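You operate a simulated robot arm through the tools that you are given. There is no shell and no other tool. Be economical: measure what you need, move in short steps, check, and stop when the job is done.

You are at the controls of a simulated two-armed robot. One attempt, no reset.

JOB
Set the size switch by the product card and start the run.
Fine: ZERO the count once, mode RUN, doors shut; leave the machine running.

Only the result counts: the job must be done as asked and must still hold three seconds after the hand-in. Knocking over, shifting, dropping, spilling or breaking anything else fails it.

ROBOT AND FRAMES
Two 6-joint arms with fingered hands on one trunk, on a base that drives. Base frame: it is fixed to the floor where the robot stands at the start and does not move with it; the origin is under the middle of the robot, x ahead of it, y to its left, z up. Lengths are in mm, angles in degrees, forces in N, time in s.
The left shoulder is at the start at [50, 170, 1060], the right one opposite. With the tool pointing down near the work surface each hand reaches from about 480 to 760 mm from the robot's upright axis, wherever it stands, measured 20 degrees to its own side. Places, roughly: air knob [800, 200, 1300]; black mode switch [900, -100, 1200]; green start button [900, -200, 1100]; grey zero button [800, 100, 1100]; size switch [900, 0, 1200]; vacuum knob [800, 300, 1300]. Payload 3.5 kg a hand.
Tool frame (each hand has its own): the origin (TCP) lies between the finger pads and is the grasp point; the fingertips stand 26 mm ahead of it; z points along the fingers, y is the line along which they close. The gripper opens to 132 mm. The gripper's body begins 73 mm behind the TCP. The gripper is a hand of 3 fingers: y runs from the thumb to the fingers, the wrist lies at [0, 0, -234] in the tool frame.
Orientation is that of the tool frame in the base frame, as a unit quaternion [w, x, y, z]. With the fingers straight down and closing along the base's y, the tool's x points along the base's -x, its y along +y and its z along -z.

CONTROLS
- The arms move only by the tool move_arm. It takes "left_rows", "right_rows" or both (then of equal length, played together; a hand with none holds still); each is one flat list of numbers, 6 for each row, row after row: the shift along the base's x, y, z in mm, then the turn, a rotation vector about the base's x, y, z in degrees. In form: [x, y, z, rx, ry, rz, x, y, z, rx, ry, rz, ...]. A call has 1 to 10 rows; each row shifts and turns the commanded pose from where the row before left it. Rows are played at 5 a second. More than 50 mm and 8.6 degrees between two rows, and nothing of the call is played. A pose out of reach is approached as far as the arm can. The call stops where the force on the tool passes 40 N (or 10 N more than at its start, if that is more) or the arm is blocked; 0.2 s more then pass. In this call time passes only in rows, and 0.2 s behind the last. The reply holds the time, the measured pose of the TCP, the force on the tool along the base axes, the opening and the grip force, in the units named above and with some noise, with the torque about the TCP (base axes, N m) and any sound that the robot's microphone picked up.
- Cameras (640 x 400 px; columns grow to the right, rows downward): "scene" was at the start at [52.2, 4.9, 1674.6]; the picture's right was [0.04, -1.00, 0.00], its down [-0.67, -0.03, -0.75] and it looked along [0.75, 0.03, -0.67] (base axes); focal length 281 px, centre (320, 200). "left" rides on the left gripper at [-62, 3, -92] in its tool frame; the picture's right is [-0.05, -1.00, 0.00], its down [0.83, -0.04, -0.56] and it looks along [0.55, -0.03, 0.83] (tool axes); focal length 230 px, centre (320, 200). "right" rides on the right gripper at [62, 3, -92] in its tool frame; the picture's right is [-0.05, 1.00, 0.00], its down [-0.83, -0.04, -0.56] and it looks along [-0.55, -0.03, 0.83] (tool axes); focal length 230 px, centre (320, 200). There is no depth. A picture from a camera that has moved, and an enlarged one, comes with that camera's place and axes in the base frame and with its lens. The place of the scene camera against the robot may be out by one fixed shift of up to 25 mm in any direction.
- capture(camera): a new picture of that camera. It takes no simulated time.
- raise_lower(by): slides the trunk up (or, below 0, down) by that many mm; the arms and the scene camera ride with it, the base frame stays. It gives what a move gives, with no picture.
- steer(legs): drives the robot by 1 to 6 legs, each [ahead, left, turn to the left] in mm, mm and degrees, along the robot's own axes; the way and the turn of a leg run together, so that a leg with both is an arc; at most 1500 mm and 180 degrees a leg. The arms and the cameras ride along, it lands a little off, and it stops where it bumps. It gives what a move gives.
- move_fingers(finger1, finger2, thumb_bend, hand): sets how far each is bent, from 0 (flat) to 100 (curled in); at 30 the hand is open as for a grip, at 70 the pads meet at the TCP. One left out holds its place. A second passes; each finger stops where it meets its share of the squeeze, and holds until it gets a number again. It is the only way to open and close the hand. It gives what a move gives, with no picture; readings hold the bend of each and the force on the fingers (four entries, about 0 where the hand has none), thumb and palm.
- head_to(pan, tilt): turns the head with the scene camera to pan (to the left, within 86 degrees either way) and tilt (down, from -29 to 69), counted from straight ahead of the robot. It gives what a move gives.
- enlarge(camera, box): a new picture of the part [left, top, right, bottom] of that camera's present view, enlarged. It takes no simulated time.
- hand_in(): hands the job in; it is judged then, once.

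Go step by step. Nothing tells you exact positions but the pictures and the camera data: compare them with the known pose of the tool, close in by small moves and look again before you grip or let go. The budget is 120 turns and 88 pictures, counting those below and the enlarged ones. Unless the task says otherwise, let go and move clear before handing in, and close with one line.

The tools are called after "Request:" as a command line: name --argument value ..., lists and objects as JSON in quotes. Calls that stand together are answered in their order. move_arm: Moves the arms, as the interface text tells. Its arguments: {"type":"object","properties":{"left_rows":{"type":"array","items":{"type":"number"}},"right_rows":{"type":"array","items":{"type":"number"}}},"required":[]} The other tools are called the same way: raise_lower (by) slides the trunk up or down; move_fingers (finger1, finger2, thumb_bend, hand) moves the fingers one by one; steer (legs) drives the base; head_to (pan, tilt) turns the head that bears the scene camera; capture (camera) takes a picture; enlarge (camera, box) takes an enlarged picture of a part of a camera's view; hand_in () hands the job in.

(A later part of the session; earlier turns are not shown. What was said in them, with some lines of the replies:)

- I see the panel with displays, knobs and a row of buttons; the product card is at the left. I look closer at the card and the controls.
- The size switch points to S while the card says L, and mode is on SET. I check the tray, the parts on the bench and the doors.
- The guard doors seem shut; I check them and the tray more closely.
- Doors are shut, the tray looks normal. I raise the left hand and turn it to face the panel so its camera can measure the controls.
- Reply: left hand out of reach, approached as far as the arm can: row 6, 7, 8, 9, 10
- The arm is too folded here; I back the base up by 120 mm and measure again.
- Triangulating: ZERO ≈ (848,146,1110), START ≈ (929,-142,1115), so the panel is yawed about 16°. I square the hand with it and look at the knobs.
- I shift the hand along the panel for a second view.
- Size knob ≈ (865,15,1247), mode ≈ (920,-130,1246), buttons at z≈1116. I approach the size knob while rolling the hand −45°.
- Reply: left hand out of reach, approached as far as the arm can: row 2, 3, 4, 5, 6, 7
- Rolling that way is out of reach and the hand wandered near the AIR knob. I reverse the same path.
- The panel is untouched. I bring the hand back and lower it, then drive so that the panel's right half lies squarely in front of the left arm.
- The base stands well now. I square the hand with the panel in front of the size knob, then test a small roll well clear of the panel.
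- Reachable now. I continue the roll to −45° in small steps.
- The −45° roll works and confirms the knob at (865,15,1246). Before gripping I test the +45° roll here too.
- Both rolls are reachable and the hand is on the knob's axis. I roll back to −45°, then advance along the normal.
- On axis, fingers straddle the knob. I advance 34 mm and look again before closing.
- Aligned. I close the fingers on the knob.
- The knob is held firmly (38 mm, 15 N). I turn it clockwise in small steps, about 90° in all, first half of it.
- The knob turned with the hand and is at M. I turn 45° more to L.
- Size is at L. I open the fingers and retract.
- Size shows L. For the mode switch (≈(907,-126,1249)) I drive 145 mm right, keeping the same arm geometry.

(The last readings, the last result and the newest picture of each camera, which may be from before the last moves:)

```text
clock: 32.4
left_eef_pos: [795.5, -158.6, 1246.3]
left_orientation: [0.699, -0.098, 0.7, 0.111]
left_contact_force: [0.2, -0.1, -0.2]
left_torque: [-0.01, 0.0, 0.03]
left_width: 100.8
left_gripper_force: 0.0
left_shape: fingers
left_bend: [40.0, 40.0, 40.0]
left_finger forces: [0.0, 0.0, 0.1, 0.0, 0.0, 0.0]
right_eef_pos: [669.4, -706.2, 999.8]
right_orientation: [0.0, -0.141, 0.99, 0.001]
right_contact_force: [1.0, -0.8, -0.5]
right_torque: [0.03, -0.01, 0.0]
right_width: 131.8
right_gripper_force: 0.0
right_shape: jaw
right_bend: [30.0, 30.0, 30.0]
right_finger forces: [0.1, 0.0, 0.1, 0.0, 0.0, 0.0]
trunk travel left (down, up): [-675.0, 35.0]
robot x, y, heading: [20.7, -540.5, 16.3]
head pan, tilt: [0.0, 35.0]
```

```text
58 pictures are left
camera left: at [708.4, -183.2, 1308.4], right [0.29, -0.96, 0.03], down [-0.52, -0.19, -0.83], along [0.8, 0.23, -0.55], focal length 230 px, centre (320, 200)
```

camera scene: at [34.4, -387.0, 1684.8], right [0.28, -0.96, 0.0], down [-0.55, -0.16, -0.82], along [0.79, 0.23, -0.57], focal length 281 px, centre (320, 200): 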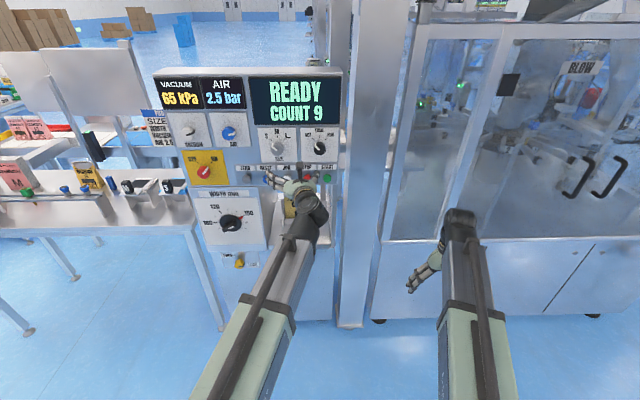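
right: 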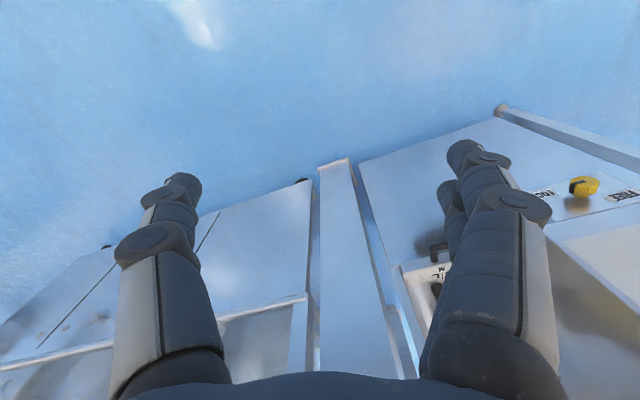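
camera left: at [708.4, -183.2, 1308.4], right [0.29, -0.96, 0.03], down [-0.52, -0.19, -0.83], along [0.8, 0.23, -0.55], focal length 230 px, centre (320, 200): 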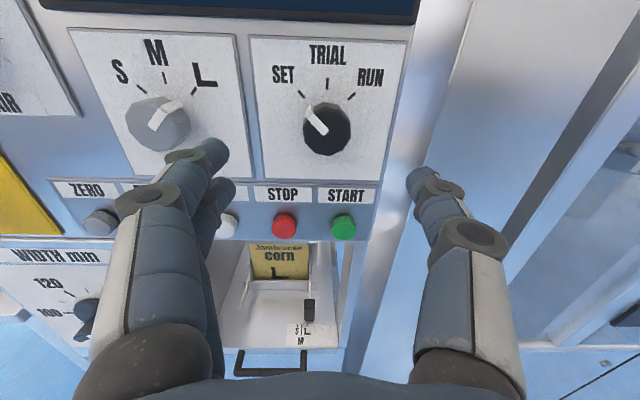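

Mode knob ≈ (911,-128,1247). I roll to −45° while advancing along its axis.

Request:
move_arm --left_rows '[10.5, 2.6, 0, -7.2, -2.12, 0, 10.5, 2.6, 0, -7.2, -2.12, 0, 10.5, 2.6, 0, -7.2, -2.12, 0, 10.5, 2.6, 0, -7.2, -2.12, 0, 10.5, 2.6, 0, -7.2, -2.12, 0, 10.5, 2.6, 0, -7.2, -2.12, 0]'

Request:
capture --camera "left"

```text
clock: 33.8
left_eef_pos: [858.6, -140.5, 1246.6]
left_orientation: [0.684, -0.362, 0.611, -0.166]
left_contact_force: [-0.3, -0.4, 0.6]
left_torque: [-0.02, 0.03, 0.0]
left_width: 100.9
left_gripper_force: 0.1
left_shape: fingers
left_bend: [40.0, 40.0, 40.0]
left_finger forces: [0.1, 0.0, 0.0, 0.1, 0.1, 0.0]
right_eef_pos: [668.7, -704.5, 999.3]
right_orientation: [0.0, -0.14, 0.99, 0.0]
right_contact_force: [-0.4, -0.3, 0.0]
right_torque: [0.0, -0.03, 0.04]
right_width: 132.1
right_gripper_force: 0.1
right_shape: jaw
right_bend: [30.0, 30.0, 30.0]
right_finger forces: [0.1, 0.0, 0.0, 0.0, 0.1, 0.1]
trunk travel left (down, up): [-675.0, 35.0]
robot x, y, heading: [15.0, -541.6, 16.3]
head pan, tilt: [0.0, 35.0]
```

```text
57 pictures are left
camera left: at [759.3, -123.7, 1289.5], right [0.2, -0.65, 0.73], down [-0.36, -0.75, -0.56], along [0.91, -0.15, -0.38], focal length 230 px, centre (320, 200)
```

left: 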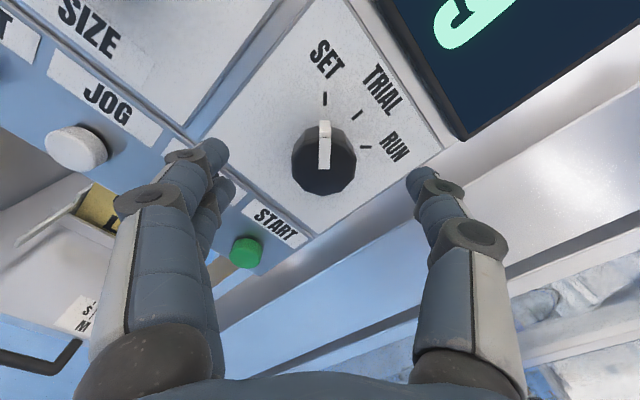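

Slightly off to the right by ~3 mm; I correct that while advancing to the grip depth, then close.

Request:
move_arm --left_rows '[12, 2.5, 0.7, 0, 0, 0, 11.5, 3, 0.4, 0, 0, 0, 11.5, 3, 0.3, 0, 0, 0]'

Request:
capture --camera "left"

```text
clock: 34.6
left_eef_pos: [893.8, -132.2, 1248.0]
left_orientation: [0.685, -0.36, 0.612, -0.165]
left_contact_force: [0.3, -0.2, -0.4]
left_torque: [0.02, 0.01, -0.02]
left_width: 101.1
left_gripper_force: 0.1
left_shape: fingers
left_bend: [40.0, 40.0, 40.0]
left_finger forces: [0.0, 0.0, 0.0, 0.0, 0.1, 0.0]
right_eef_pos: [670.0, -705.2, 999.8]
right_orientation: [-0.001, -0.141, 0.99, 0.0]
right_contact_force: [0.2, 0.5, 0.3]
right_torque: [0.0, 0.04, 0.0]
right_width: 131.9
right_gripper_force: 0.1
right_shape: jaw
right_bend: [30.0, 30.0, 30.0]
right_finger forces: [0.0, 0.0, 0.0, 0.0, 0.1, 0.0]
trunk travel left (down, up): [-675.0, 35.0]
robot x, y, heading: [18.4, -540.2, 16.3]
head pan, tilt: [0.0, 35.0]
```

```text
56 pictures are left
camera left: at [794.4, -115.6, 1290.7], right [0.2, -0.65, 0.73], down [-0.36, -0.75, -0.56], along [0.91, -0.15, -0.39], focal length 230 px, centre (320, 200)
```

left: 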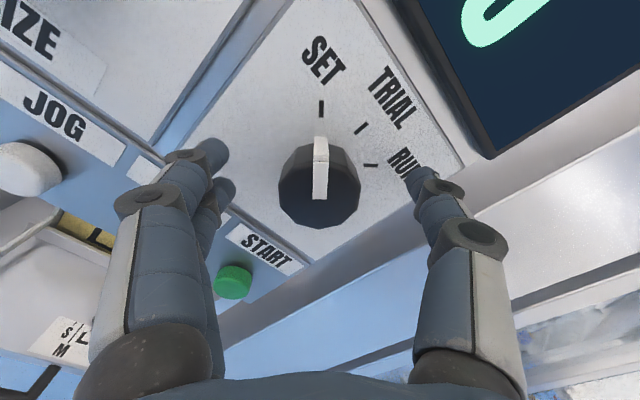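

Well centred, same view as with the size knob. Close and turn to TRIAL and RUN.

Request:
move_fingers --hand "left" --finger1 70 --finger2 70 --thumb_bend 70

Request:
move_arm --left_rows '[0, 0, 0, 7.2, 2.12, 0, 0, 0, 0, 7.2, 2.12, 0, 0, 0, 0, 7.2, 2.12, 0, 0, 0, 0, 7.2, 2.12, 0, 0, 0, 0, 7.2, 2.12, 0, 0, 0, 0, 7.2, 2.12, 0]'

Request:
capture --camera "left"

```text
clock: 35.6
left_eef_pos: [894.3, -132.4, 1248.0]
left_orientation: [0.684, -0.36, 0.612, -0.165]
left_contact_force: [2.0, 1.5, 0.4]
left_torque: [-0.01, -0.01, 0.04]
left_width: 36.8
left_gripper_force: 15.3
left_shape: fingers
left_bend: [61.0, 59.0, 63.0]
left_finger forces: [7.0, 8.5, 0.0, 0.0, 15.0, 0.0]
right_eef_pos: [668.3, -705.7, 999.9]
right_orientation: [-0.001, -0.14, 0.99, 0.0]
right_contact_force: [0.0, 0.3, -0.4]
right_torque: [0.0, 0.01, -0.02]
right_width: 131.7
right_gripper_force: 0.0
right_shape: jaw
right_bend: [30.0, 30.0, 30.0]
right_finger forces: [0.0, 0.1, 0.1, 0.1, 0.0, 0.0]
trunk travel left (down, up): [-675.0, 35.0]
robot x, y, heading: [20.4, -539.8, 16.1]
head pan, tilt: [0.0, 35.0]
```

```text
clock: 37.0
left_eef_pos: [893.7, -134.7, 1248.0]
left_orientation: [0.699, -0.098, 0.7, 0.112]
left_contact_force: [7.5, -0.3, 5.0]
left_torque: [-0.03, -0.1, 0.01]
left_width: 37.0
left_gripper_force: 15.0
left_shape: fingers
left_bend: [61.0, 60.0, 63.0]
left_finger forces: [6.4, 7.6, 0.0, 0.1, 16.5, 0.0]
right_eef_pos: [669.3, -704.8, 1000.2]
right_orientation: [0.0, -0.14, 0.99, 0.0]
right_contact_force: [-0.6, 0.4, -0.1]
right_torque: [-0.01, 0.02, -0.01]
right_width: 131.8
right_gripper_force: 0.1
right_shape: jaw
right_bend: [30.0, 30.0, 30.0]
right_finger forces: [0.1, 0.0, 0.1, 0.0, 0.0, 0.0]
trunk travel left (down, up): [-675.0, 35.0]
robot x, y, heading: [20.3, -540.3, 16.2]
head pan, tilt: [0.0, 35.0]
```

```text
55 pictures are left
camera left: at [806.7, -158.4, 1309.9], right [0.29, -0.96, 0.03], down [-0.52, -0.19, -0.83], along [0.8, 0.23, -0.55], focal length 230 px, centre (320, 200)
```

left: 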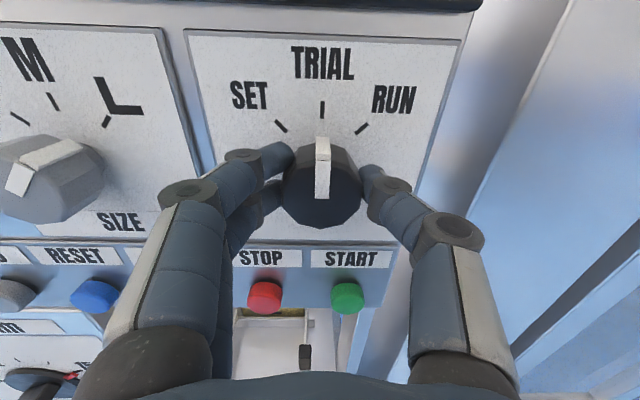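

Request:
move_arm --left_rows '[0, 0, 0, 7.2, 2.12, 0, 0, 0, 0, 7.2, 2.12, 0, 0, 0, 0, 7.2, 2.12, 0, 0, 0, 0, 7.2, 2.12, 0, 0, 0, 0, 7.2, 2.12, 0, 0, 0, 0, 7.2, 2.12, 0]'

Request:
capture --camera "left"

```text
clock: 38.4
left_eef_pos: [893.9, -135.7, 1247.1]
left_orientation: [0.606, 0.179, 0.68, 0.372]
left_contact_force: [13.5, -6.9, 4.8]
left_torque: [-0.07, -0.12, -0.18]
left_width: 37.0
left_gripper_force: 15.8
left_shape: fingers
left_bend: [61.0, 60.0, 63.0]
left_finger forces: [7.0, 6.8, 0.0, 0.0, 17.6, 0.1]
right_eef_pos: [669.7, -706.9, 998.3]
right_orientation: [0.0, -0.142, 0.99, 0.001]
right_contact_force: [0.4, -0.4, -0.2]
right_torque: [0.01, -0.01, 0.0]
right_width: 131.9
right_gripper_force: 0.1
right_shape: jaw
right_bend: [30.0, 30.0, 30.0]
right_finger forces: [0.0, 0.0, 0.0, 0.0, 0.1, 0.1]
trunk travel left (down, up): [-675.0, 35.0]
robot x, y, heading: [21.9, -541.6, 16.1]
head pan, tilt: [0.0, 35.0]
```

```text
54 pictures are left
camera left: at [819.2, -202.0, 1291.7], right [0.22, -0.7, -0.69], down [-0.69, 0.39, -0.61], along [0.69, 0.61, -0.4], focal length 230 px, centre (320, 200)
```

left: 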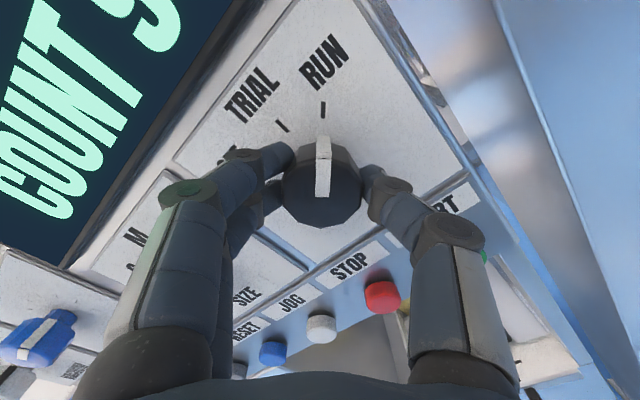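

Mode is at RUN. I open and retract, rolling back upright.

Request:
move_fingers --hand "left" --finger1 40 --finger2 40 --thumb_bend 40

Request:
move_arm --left_rows '[-19.2, -5.6, 0, 0, 0, 0, -19.2, -5.6, 0, 0, 0, 0, -19.2, -5.6, 0, 0, 0, 0, -19.2, -5.6, 0, 0, 0, 0, -19.2, -5.6, 0, -7.2, -2.12, 0, 0, 0, 0, -7.2, -2.12, 0, 0, 0, 0, -7.2, -2.12, 0, 0, 0, 0, -7.2, -2.12, 0, 0, 0, 0, -7.2, -2.12, 0, 0, 0, 0, -7.2, -2.12, 0]'

Request:
move_fingers --hand "left" --finger1 70 --finger2 70 --thumb_bend 70

Request:
capture --camera "left"

Request:
enlarge --camera "scene" --box '[140, 60, 360, 220]'

```text
clock: 39.4
left_eef_pos: [894.2, -133.5, 1247.5]
left_orientation: [0.607, 0.178, 0.681, 0.37]
left_contact_force: [-0.8, -0.1, 0.8]
left_torque: [0.01, 0.03, -0.01]
left_width: 100.9
left_gripper_force: 0.1
left_shape: fingers
left_bend: [40.0, 40.0, 40.0]
left_finger forces: [0.0, 0.0, 0.0, 0.1, 0.1, 0.0]
right_eef_pos: [669.3, -705.4, 999.9]
right_orientation: [0.001, -0.141, 0.99, 0.0]
right_contact_force: [0.3, 0.5, -0.2]
right_torque: [-0.01, 0.01, 0.03]
right_width: 132.0
right_gripper_force: 0.1
right_shape: jaw
right_bend: [30.0, 30.0, 30.0]
right_finger forces: [0.1, 0.0, 0.0, 0.0, 0.0, 0.1]
trunk travel left (down, up): [-675.0, 35.0]
robot x, y, heading: [22.1, -539.3, 16.1]
head pan, tilt: [0.0, 35.0]
```

```text
clock: 41.6
left_eef_pos: [797.4, -161.2, 1247.7]
left_orientation: [0.699, -0.1, 0.7, 0.111]
left_contact_force: [0.2, -0.2, 0.2]
left_torque: [-0.04, 0.01, 0.01]
left_width: 100.9
left_gripper_force: 0.0
left_shape: fingers
left_bend: [40.0, 40.0, 40.0]
left_finger forces: [0.0, 0.0, 0.0, 0.0, 0.0, 0.1]
right_eef_pos: [668.9, -704.8, 1001.1]
right_orientation: [0.0, -0.141, 0.99, 0.0]
right_contact_force: [0.2, -0.7, -0.6]
right_torque: [0.01, 0.0, -0.02]
right_width: 132.0
right_gripper_force: 0.1
right_shape: jaw
right_bend: [30.0, 30.0, 30.0]
right_finger forces: [0.0, 0.0, 0.0, 0.0, 0.0, 0.0]
trunk travel left (down, up): [-675.0, 35.0]
robot x, y, heading: [24.5, -540.7, 16.2]
head pan, tilt: [0.0, 35.0]
```

```text
clock: 42.6
left_eef_pos: [798.0, -160.3, 1247.4]
left_orientation: [0.699, -0.099, 0.7, 0.112]
left_contact_force: [0.0, -0.4, -0.3]
left_torque: [-0.01, -0.01, 0.0]
left_width: 6.3
left_gripper_force: 0.1
left_shape: fingers
left_bend: [70.0, 70.0, 70.0]
left_finger forces: [0.0, 0.0, 0.0, 0.0, 0.0, 0.0]
right_eef_pos: [669.0, -705.6, 1000.1]
right_orientation: [0.0, -0.141, 0.99, -0.001]
right_contact_force: [0.3, 0.3, -0.5]
right_torque: [-0.01, 0.02, -0.02]
right_width: 131.9
right_gripper_force: 0.1
right_shape: jaw
right_bend: [30.0, 30.0, 30.0]
right_finger forces: [0.0, 0.0, 0.0, 0.0, 0.0, 0.0]
trunk travel left (down, up): [-675.0, 35.0]
robot x, y, heading: [18.5, -539.6, 16.6]
head pan, tilt: [0.0, 35.0]
```

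```text
53 pictures are left
camera left: at [709.8, -185.5, 1310.0], right [0.29, -0.96, 0.03], down [-0.52, -0.19, -0.83], along [0.8, 0.23, -0.55], focal length 230 px, centre (320, 200)
```

left: 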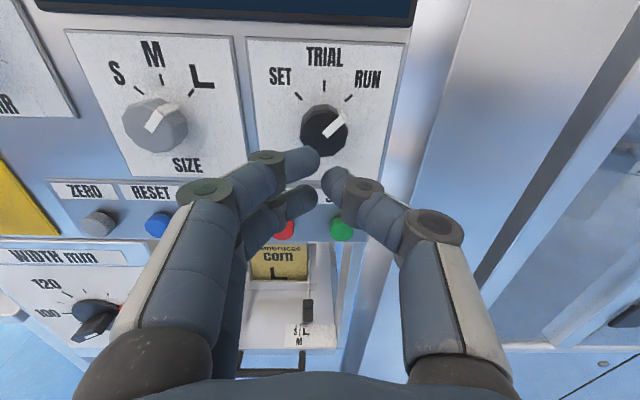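

```text
2.50 times, centred on (250, 140) of scene
camera zoom: at [74.8, -525.9, 1684.8], right [0.28, -0.96, 0.0], down [-0.55, -0.16, -0.82], along [0.79, 0.23, -0.57], focal length 702 px, centre (495, 350)
```

zoom: 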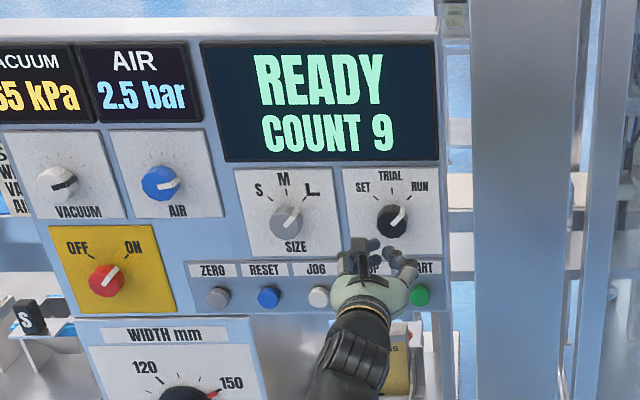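

Size L, mode RUN, all else unchanged. Next ZERO: I drive left 285 mm and lower the trunk 130 mm with the hand closed for pressing.

Request:
steer --legs '[[0, 285, 0]]'

Request:
raise_lower --by -130

Request:
capture --camera "left"

```text
clock: 44.6
left_eef_pos: [718.8, 115.1, 1247.6]
left_orientation: [0.699, -0.099, 0.7, 0.111]
left_contact_force: [0.3, 0.1, 0.7]
left_torque: [-0.03, 0.04, -0.03]
left_width: 6.4
left_gripper_force: 0.2
left_shape: fingers
left_bend: [70.0, 70.0, 70.0]
left_finger forces: [0.1, 0.0, 0.0, 0.0, 0.0, 0.0]
right_eef_pos: [588.4, -432.4, 1000.5]
right_orientation: [-0.001, -0.14, 0.99, -0.001]
right_contact_force: [0.2, 0.4, -0.6]
right_torque: [-0.04, -0.01, 0.02]
right_width: 131.9
right_gripper_force: 0.1
right_shape: jaw
right_bend: [30.0, 30.0, 30.0]
right_finger forces: [0.0, 0.0, 0.0, 0.1, 0.1, 0.0]
trunk travel left (down, up): [-675.0, 35.0]
robot x, y, heading: [-62.2, -265.6, 16.2]
head pan, tilt: [0.0, 35.0]
```

```text
clock: 46.2
left_eef_pos: [718.6, 112.3, 1118.5]
left_orientation: [0.699, -0.099, 0.7, 0.112]
left_contact_force: [-0.2, 0.3, -0.9]
left_torque: [-0.01, -0.01, 0.03]
left_width: 6.1
left_gripper_force: 0.0
left_shape: fingers
left_bend: [70.0, 70.0, 70.0]
left_finger forces: [0.0, 0.0, 0.0, 0.0, 0.0, 0.0]
right_eef_pos: [589.5, -430.8, 870.5]
right_orientation: [-0.001, -0.14, 0.99, 0.0]
right_contact_force: [-0.1, -0.5, 0.1]
right_torque: [0.0, 0.03, -0.02]
right_width: 131.8
right_gripper_force: 0.1
right_shape: jaw
right_bend: [30.0, 30.0, 30.0]
right_finger forces: [0.0, 0.1, 0.0, 0.0, 0.0, 0.0]
trunk travel left (down, up): [-545.0, 165.0]
robot x, y, heading: [-60.3, -266.8, 16.1]
head pan, tilt: [0.0, 35.0]
```

```text
51 pictures are left
camera left: at [630.6, 88.1, 1180.1], right [0.29, -0.96, 0.03], down [-0.52, -0.19, -0.83], along [0.8, 0.23, -0.55], focal length 230 px, centre (320, 200)
```

left: 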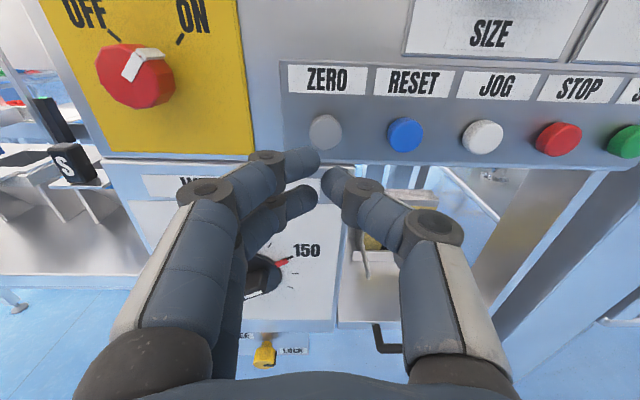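

ZERO's face is at (843,147,1113). I advance to about 9 mm short of it, with a small sideways and downward correction.

Request:
move_arm --left_rows '[17.8, 5.9, -1, 0, 0, 0, 17.8, 5.9, -1, 0, 0, 0, 17.8, 5.9, -1, 0, 0, 0, 17.8, 5.9, -1, 0, 0, 0, 17.8, 5.9, -1, 0, 0, 0]'

Request:
capture --camera "left"

Request:
capture --camera "scene"

```text
clock: 47.4
left_eef_pos: [807.7, 143.4, 1112.6]
left_orientation: [0.698, -0.1, 0.7, 0.112]
left_contact_force: [-0.1, -0.1, 0.3]
left_torque: [0.0, -0.03, 0.0]
left_width: 6.0
left_gripper_force: 0.0
left_shape: fingers
left_bend: [70.0, 70.0, 70.0]
left_finger forces: [0.0, 0.0, 0.1, 0.0, 0.0, 0.1]
right_eef_pos: [588.7, -431.5, 869.3]
right_orientation: [0.0, -0.14, 0.99, 0.0]
right_contact_force: [0.0, 0.4, 0.7]
right_torque: [-0.02, 0.0, 0.01]
right_width: 131.7
right_gripper_force: 0.0
right_shape: jaw
right_bend: [30.0, 30.0, 30.0]
right_finger forces: [0.0, 0.1, 0.0, 0.1, 0.1, 0.0]
trunk travel left (down, up): [-545.0, 165.0]
robot x, y, heading: [-59.3, -268.8, 16.2]
head pan, tilt: [0.0, 35.0]
```

```text
50 pictures are left
camera left: at [720.0, 118.0, 1174.6], right [0.29, -0.96, 0.03], down [-0.52, -0.19, -0.83], along [0.8, 0.23, -0.55], focal length 230 px, centre (320, 200)
```

left: 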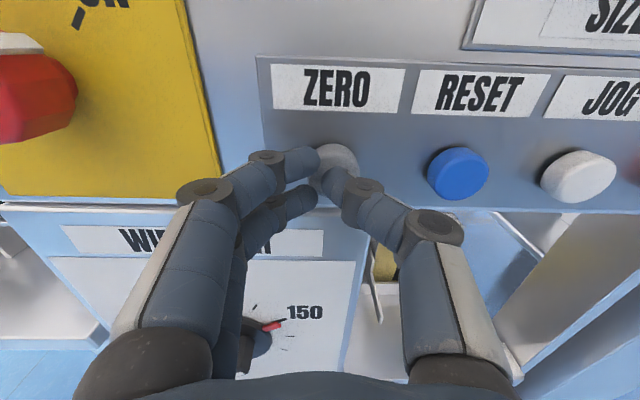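

```text
49 pictures are left
camera scene: at [-4.7, -251.3, 1554.8], right [0.28, -0.96, 0.0], down [-0.55, -0.16, -0.82], along [0.79, 0.23, -0.57], focal length 281 px, centre (320, 200)
```

scene: 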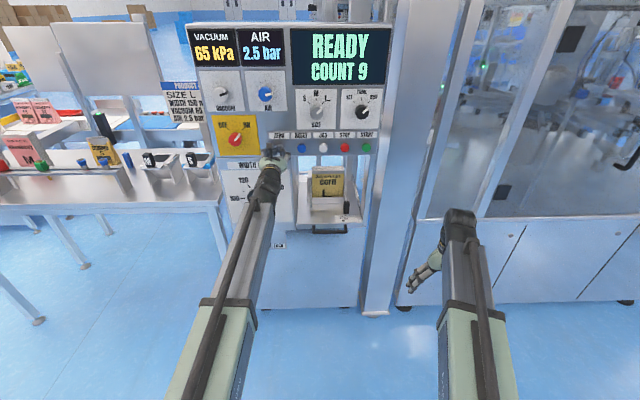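

The thumb tip points at the button. I press gently in 2 mm steps.

Request:
move_arm --left_rows '[1.92, 0.56, 0, 0, 0, 0, 1.92, 0.56, 0, 0, 0, 0, 1.92, 0.56, 0, 0, 0, 0, 1.92, 0.56, 0, 0, 0, 0, 1.92, 0.56, 0, 0, 0, 0, 1.92, 0.56, 0, 0, 0, 0, 1.92, 0.56, 0, 0, 0, 0]'

Request:
enlarge --camera "scene" --box '[180, 20, 400, 160]'

```text
clock: 49.0
left_eef_pos: [819.4, 143.6, 1114.0]
left_orientation: [0.699, -0.099, 0.7, 0.111]
left_contact_force: [-29.6, -15.9, -8.0]
left_torque: [-0.08, 0.37, -0.39]
left_width: 4.5
left_gripper_force: 17.1
left_shape: fingers
left_bend: [70.0, 69.0, 72.0]
left_finger forces: [0.0, 4.6, 0.0, 0.0, 30.4, 0.1]
right_eef_pos: [586.5, -431.9, 870.5]
right_orientation: [0.001, -0.14, 0.99, 0.0]
right_contact_force: [0.5, -0.3, 0.6]
right_torque: [0.01, 0.01, 0.03]
right_width: 132.0
right_gripper_force: 0.0
right_shape: jaw
right_bend: [30.0, 30.0, 30.0]
right_finger forces: [0.0, 0.0, 0.0, 0.1, 0.0, 0.0]
trunk travel left (down, up): [-545.0, 165.0]
robot x, y, heading: [-60.8, -269.5, 15.9]
head pan, tilt: [0.0, 35.0]
heard: click
```

```text
2.86 times, centred on (290, 90) of scene
camera zoom: at [-8.0, -253.1, 1554.7], right [0.28, -0.96, 0.0], down [-0.55, -0.16, -0.82], along [0.79, 0.23, -0.57], focal length 802 px, centre (406, 514)
```

zoom: 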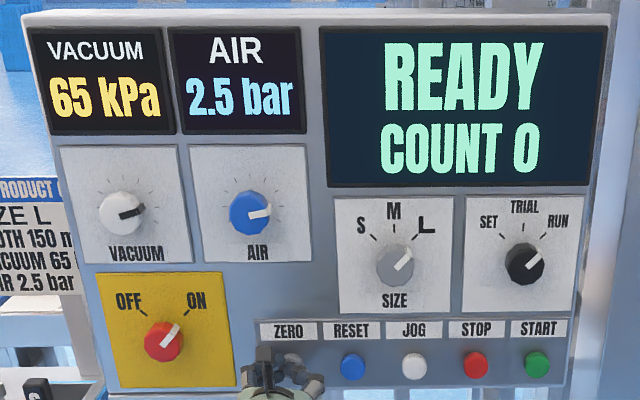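

Clicked, count is 0. I retract straight back and drive right by 300 mm for START.

Request:
move_arm --left_rows '[-19.2, -5.6, 0, 0, 0, 0, -19.2, -5.6, 0, 0, 0, 0, -19.2, -5.6, 0, 0, 0, 0, -19.2, -5.6, 0, 0, 0, 0, -19.2, -5.6, 0, 0, 0, 0]'

Request:
steer --legs '[[0, -301, 0]]'

Request:
capture --camera "left"

```text
clock: 50.2
left_eef_pos: [725.7, 117.7, 1113.1]
left_orientation: [0.699, -0.1, 0.699, 0.111]
left_contact_force: [-0.4, -0.8, 0.1]
left_torque: [0.03, 0.01, 0.03]
left_width: 5.9
left_gripper_force: 0.0
left_shape: fingers
left_bend: [70.0, 70.0, 70.0]
left_finger forces: [0.0, 0.0, 0.0, 0.0, 0.0, 0.0]
right_eef_pos: [589.1, -431.6, 869.5]
right_orientation: [-0.001, -0.14, 0.99, 0.001]
right_contact_force: [0.5, -0.2, -0.4]
right_torque: [0.0, 0.05, -0.01]
right_width: 131.9
right_gripper_force: 0.1
right_shape: jaw
right_bend: [30.0, 30.0, 30.0]
right_finger forces: [0.1, 0.0, 0.0, 0.0, 0.0, 0.0]
trunk travel left (down, up): [-545.0, 165.0]
robot x, y, heading: [-60.3, -264.9, 16.1]
head pan, tilt: [0.0, 35.0]
```

```text
clock: 52.2
left_eef_pos: [809.8, -172.2, 1112.8]
left_orientation: [0.699, -0.098, 0.7, 0.11]
left_contact_force: [-0.4, -1.1, -0.2]
left_torque: [-0.02, -0.01, 0.02]
left_width: 5.9
left_gripper_force: 0.1
left_shape: fingers
left_bend: [70.0, 70.0, 70.0]
left_finger forces: [0.0, 0.0, 0.1, 0.0, 0.0, 0.0]
right_eef_pos: [671.3, -722.3, 869.6]
right_orientation: [0.0, -0.139, 0.99, 0.001]
right_contact_force: [-0.3, -0.1, 0.2]
right_torque: [0.03, 0.01, -0.03]
right_width: 131.7
right_gripper_force: 0.1
right_shape: jaw
right_bend: [30.0, 30.0, 30.0]
right_finger forces: [0.0, 0.1, 0.0, 0.1, 0.0, 0.0]
trunk travel left (down, up): [-545.0, 165.0]
robot x, y, heading: [21.9, -554.9, 16.0]
head pan, tilt: [0.0, 35.0]
```

```text
47 pictures are left
camera left: at [721.1, -196.1, 1175.1], right [0.29, -0.96, 0.03], down [-0.52, -0.19, -0.83], along [0.8, 0.22, -0.55], focal length 230 px, centre (320, 200)
```

left: 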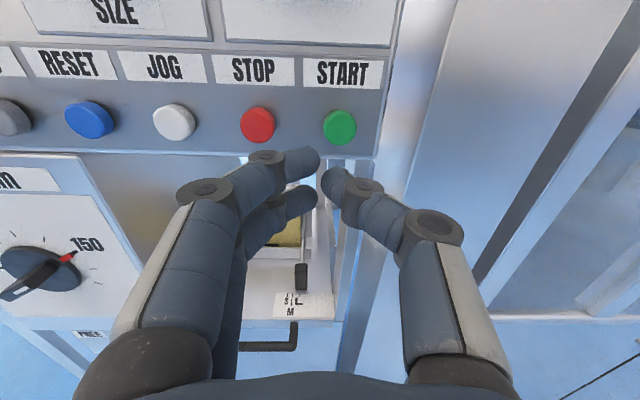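

START's face is at ≈ (931,-153,1114). I advance to just short of it.

Request:
move_arm --left_rows '[17.2, 3.1, 0.3, 0, 0, 0, 17.2, 3.1, 0.3, 0, 0, 0, 17.2, 3.1, 0.3, 0, 0, 0, 17.2, 3.1, 0.3, 0, 0, 0, 17.2, 3.1, 0.3, 0, 0, 0]'

Request:
capture --camera "left"

```text
clock: 53.4
left_eef_pos: [894.7, -155.3, 1113.1]
left_orientation: [0.699, -0.099, 0.7, 0.11]
left_contact_force: [0.2, 0.6, 0.9]
left_torque: [0.01, -0.01, -0.02]
left_width: 6.0
left_gripper_force: 0.1
left_shape: fingers
left_bend: [70.0, 70.0, 70.0]
left_finger forces: [0.0, 0.1, 0.1, 0.0, 0.1, 0.0]
right_eef_pos: [672.1, -720.6, 869.8]
right_orientation: [-0.001, -0.139, 0.99, 0.0]
right_contact_force: [-0.2, 0.1, 0.2]
right_torque: [0.0, 0.0, -0.01]
right_width: 131.9
right_gripper_force: 0.1
right_shape: jaw
right_bend: [30.0, 30.0, 30.0]
right_finger forces: [0.0, 0.0, 0.0, 0.0, 0.0, 0.1]
trunk travel left (down, up): [-545.0, 165.0]
robot x, y, heading: [23.7, -550.4, 16.1]
head pan, tilt: [0.0, 35.0]
```

```text
46 pictures are left
camera left: at [807.4, -179.7, 1175.7], right [0.29, -0.96, 0.03], down [-0.52, -0.19, -0.83], along [0.8, 0.22, -0.55], focal length 230 px, centre (320, 200)
```

left: 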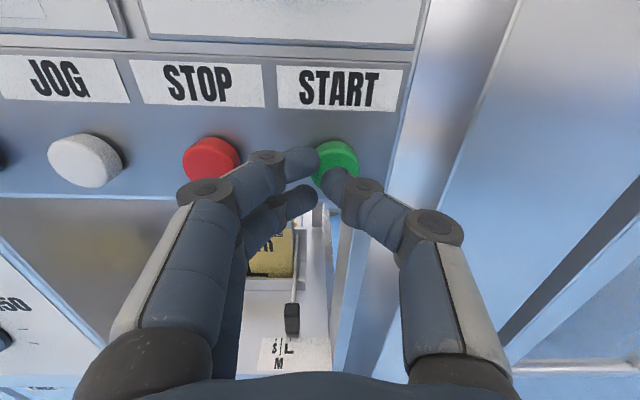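

The view matches that before the ZERO press, on the green button. I press gently.

Request:
move_arm --left_rows '[1.92, 0.56, 0, 0, 0, 0, 1.92, 0.56, 0, 0, 0, 0, 1.92, 0.56, 0, 0, 0, 0, 1.92, 0.56, 0, 0, 0, 0, 1.92, 0.56, 0, 0, 0, 0, 1.92, 0.56, 0, 0, 0, 0, 1.92, 0.56, 0, 0, 0, 0]'

Request:
enlarge --camera "scene" --box '[120, 0, 360, 180]'

```text
clock: 55.0
left_eef_pos: [907.6, -152.4, 1114.0]
left_orientation: [0.699, -0.098, 0.7, 0.111]
left_contact_force: [-2.9, -1.4, -0.4]
left_torque: [-0.01, 0.02, -0.05]
left_width: 5.9
left_gripper_force: 1.2
left_shape: fingers
left_bend: [70.0, 70.0, 70.0]
left_finger forces: [0.1, 0.0, 0.1, 0.1, 2.6, 0.1]
right_eef_pos: [671.5, -720.7, 870.1]
right_orientation: [0.001, -0.14, 0.99, 0.0]
right_contact_force: [-0.4, 0.9, -0.6]
right_torque: [-0.04, -0.01, 0.01]
right_width: 131.9
right_gripper_force: 0.1
right_shape: jaw
right_bend: [30.0, 30.0, 30.0]
right_finger forces: [0.1, 0.0, 0.0, 0.0, 0.1, 0.0]
trunk travel left (down, up): [-545.0, 165.0]
robot x, y, heading: [25.1, -551.3, 16.0]
head pan, tilt: [0.0, 35.0]
heard: click
```

```text
2.22 times, centred on (240, 90) of scene
camera zoom: at [78.0, -539.4, 1554.8], right [0.28, -0.96, 0.0], down [-0.55, -0.16, -0.82], along [0.79, 0.23, -0.57], focal length 624 px, centre (498, 444)
```

zoom: 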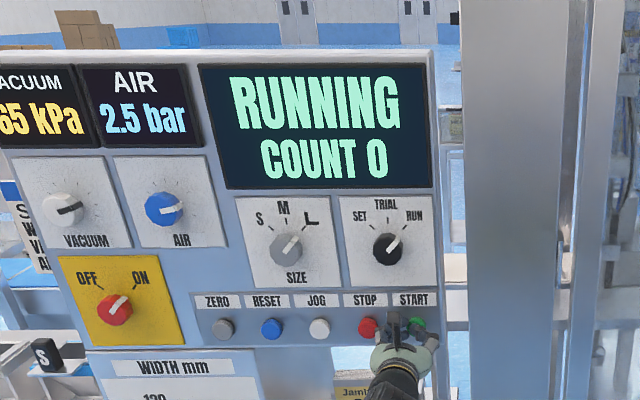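

The display shows RUNNING. I retract clear and check that it keeps running.

Request:
move_arm --left_rows '[-19.2, -5.6, 0, 0, 0, 0, -19.2, -5.6, 0, 0, 0, 0, -19.2, -5.6, 0, 0, 0, 0, -19.2, -5.6, 0, 0, 0, 0, -19.2, -5.6, 0, 0, 0, 0, -19.2, -5.6, 0, 0, 0, 0, 0, 0, 0, 0, 0, 0, 0, 0, 0, 0, 0, 0, 0, 0, 0, 0, 0, 0, 0, 0, 0, 0, 0, 0]'

Request:
head_to --pan 0 --tilt 25

Request:
capture --camera "scene"

```text
clock: 57.2
left_eef_pos: [792.3, -185.0, 1114.6]
left_orientation: [0.699, -0.098, 0.7, 0.11]
left_contact_force: [-0.6, 0.1, 0.3]
left_torque: [-0.04, 0.02, -0.01]
left_width: 5.9
left_gripper_force: 0.1
left_shape: fingers
left_bend: [70.0, 70.0, 70.0]
left_finger forces: [0.1, 0.0, 0.1, 0.1, 0.1, 0.0]
right_eef_pos: [672.8, -721.2, 871.5]
right_orientation: [0.0, -0.139, 0.99, 0.0]
right_contact_force: [0.1, 0.3, -0.5]
right_torque: [0.04, -0.03, -0.01]
right_width: 131.9
right_gripper_force: 0.0
right_shape: jaw
right_bend: [30.0, 30.0, 30.0]
right_finger forces: [0.0, 0.1, 0.0, 0.1, 0.0, 0.0]
trunk travel left (down, up): [-545.0, 165.0]
robot x, y, heading: [21.9, -553.1, 16.2]
head pan, tilt: [0.0, 35.0]
```

```text
clock: 57.9
left_eef_pos: [792.6, -184.9, 1114.5]
left_orientation: [0.699, -0.099, 0.7, 0.11]
left_contact_force: [-0.4, 0.7, -0.7]
left_torque: [0.01, -0.02, -0.06]
left_width: 5.7
left_gripper_force: 0.1
left_shape: fingers
left_bend: [70.0, 70.0, 70.0]
left_finger forces: [0.0, 0.0, 0.0, 0.1, 0.1, 0.0]
right_eef_pos: [671.6, -719.9, 869.7]
right_orientation: [0.0, -0.139, 0.99, -0.001]
right_contact_force: [0.1, -0.4, -0.3]
right_torque: [0.01, 0.01, -0.02]
right_width: 132.0
right_gripper_force: 0.1
right_shape: jaw
right_bend: [30.0, 30.0, 30.0]
right_finger forces: [0.1, 0.0, 0.1, 0.0, 0.1, 0.0]
trunk travel left (down, up): [-545.0, 165.0]
robot x, y, heading: [23.6, -552.5, 15.9]
head pan, tilt: [0.0, 25.0]
```

```text
44 pictures are left
camera scene: at [82.1, -538.1, 1570.5], right [0.28, -0.96, 0.0], down [-0.41, -0.12, -0.91], along [0.87, 0.25, -0.42], focal length 281 px, centre (320, 200)
```

scene: 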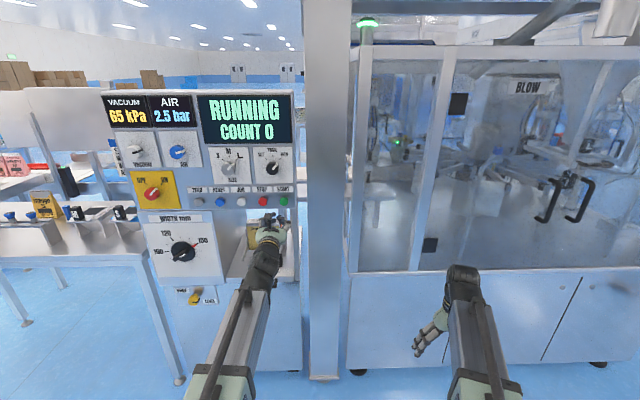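

Green beacon, RUNNING. I wait a few seconds to make sure no fault shows up.

Request:
move_arm --left_rows '[-5, -1.4, 0, 0, 0, 0, 0, 0, 0, 0, 0, 0, 0, 0, 0, 0, 0, 0, 0, 0, 0, 0, 0, 0, 0, 0, 0, 0, 0, 0, 0, 0, 0, 0, 0, 0, 0, 0, 0, 0, 0, 0, 0, 0, 0, 0, 0, 0, 0, 0, 0, 0, 0, 0, 0, 0, 0, 0, 0, 0]'

Request:
move_arm --left_rows '[0, 0, 0, 0, 0, 0, 0, 0, 0, 0, 0, 0, 0, 0, 0, 0, 0, 0, 0, 0, 0, 0, 0, 0, 0, 0, 0, 0, 0, 0, 0, 0, 0, 0, 0, 0, 0, 0, 0, 0, 0, 0, 0, 0, 0, 0, 0, 0, 0, 0, 0, 0, 0, 0, 0, 0, 0, 0, 0, 0]'

Request:
enlarge --camera "scene" --box '[90, 80, 310, 220]'

```text
clock: 60.1
left_eef_pos: [787.9, -185.7, 1114.1]
left_orientation: [0.699, -0.098, 0.7, 0.109]
left_contact_force: [0.6, -0.5, 0.6]
left_torque: [0.01, -0.02, -0.03]
left_width: 6.0
left_gripper_force: 0.0
left_shape: fingers
left_bend: [70.0, 70.0, 70.0]
left_finger forces: [0.1, 0.0, 0.0, 0.0, 0.0, 0.1]
right_eef_pos: [673.2, -720.0, 870.2]
right_orientation: [0.0, -0.139, 0.99, 0.0]
right_contact_force: [-0.1, 0.6, -0.3]
right_torque: [0.03, -0.02, -0.01]
right_width: 132.1
right_gripper_force: 0.0
right_shape: jaw
right_bend: [30.0, 30.0, 30.0]
right_finger forces: [0.1, 0.0, 0.0, 0.0, 0.0, 0.0]
trunk travel left (down, up): [-545.0, 165.0]
robot x, y, heading: [22.6, -556.7, 16.1]
head pan, tilt: [0.0, 25.0]
```

```text
clock: 62.3
left_eef_pos: [789.2, -186.7, 1115.4]
left_orientation: [0.699, -0.098, 0.7, 0.111]
left_contact_force: [-0.8, -0.3, 0.2]
left_torque: [0.01, 0.01, 0.0]
left_width: 6.0
left_gripper_force: 0.0
left_shape: fingers
left_bend: [70.0, 70.0, 70.0]
left_finger forces: [0.0, 0.0, 0.0, 0.0, 0.1, 0.0]
right_eef_pos: [672.0, -721.0, 871.7]
right_orientation: [0.001, -0.139, 0.99, 0.0]
right_contact_force: [0.1, 1.0, 0.2]
right_torque: [-0.02, -0.01, -0.02]
right_width: 131.8
right_gripper_force: 0.1
right_shape: jaw
right_bend: [30.0, 30.0, 30.0]
right_finger forces: [0.1, 0.0, 0.0, 0.0, 0.0, 0.0]
trunk travel left (down, up): [-545.0, 165.0]
robot x, y, heading: [22.8, -552.2, 15.9]
head pan, tilt: [0.0, 25.0]
```

```text
2.86 times, centred on (200, 150) of scene
camera zoom: at [82.1, -538.1, 1570.5], right [0.28, -0.96, 0.0], down [-0.41, -0.12, -0.91], along [0.87, 0.25, -0.42], focal length 802 px, centre (663, 343)
```

zoom: 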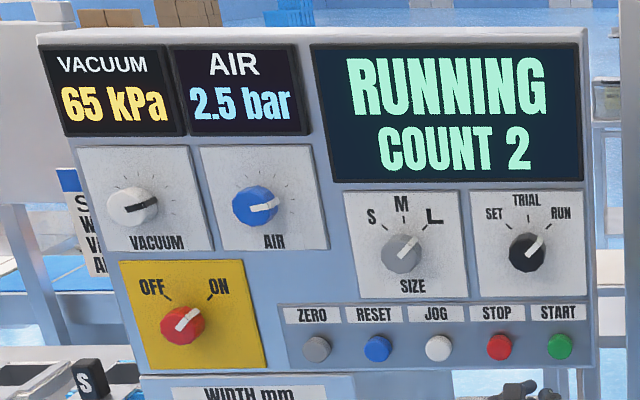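

The machine runs and counts (COUNT 2), and the hand is clear. I hand the job in.

Request:
hand_in

```text
The job is handed in.
```

The job is handed in with the machine running. The size switch is on L as the product card says, the mode switch is on RUN, and the doors are shut. I pressed ZERO once, which took the count from 9 to 0, then pressed START. The last picture before hand-in showed RUNNING, COUNT 2 and no fault.
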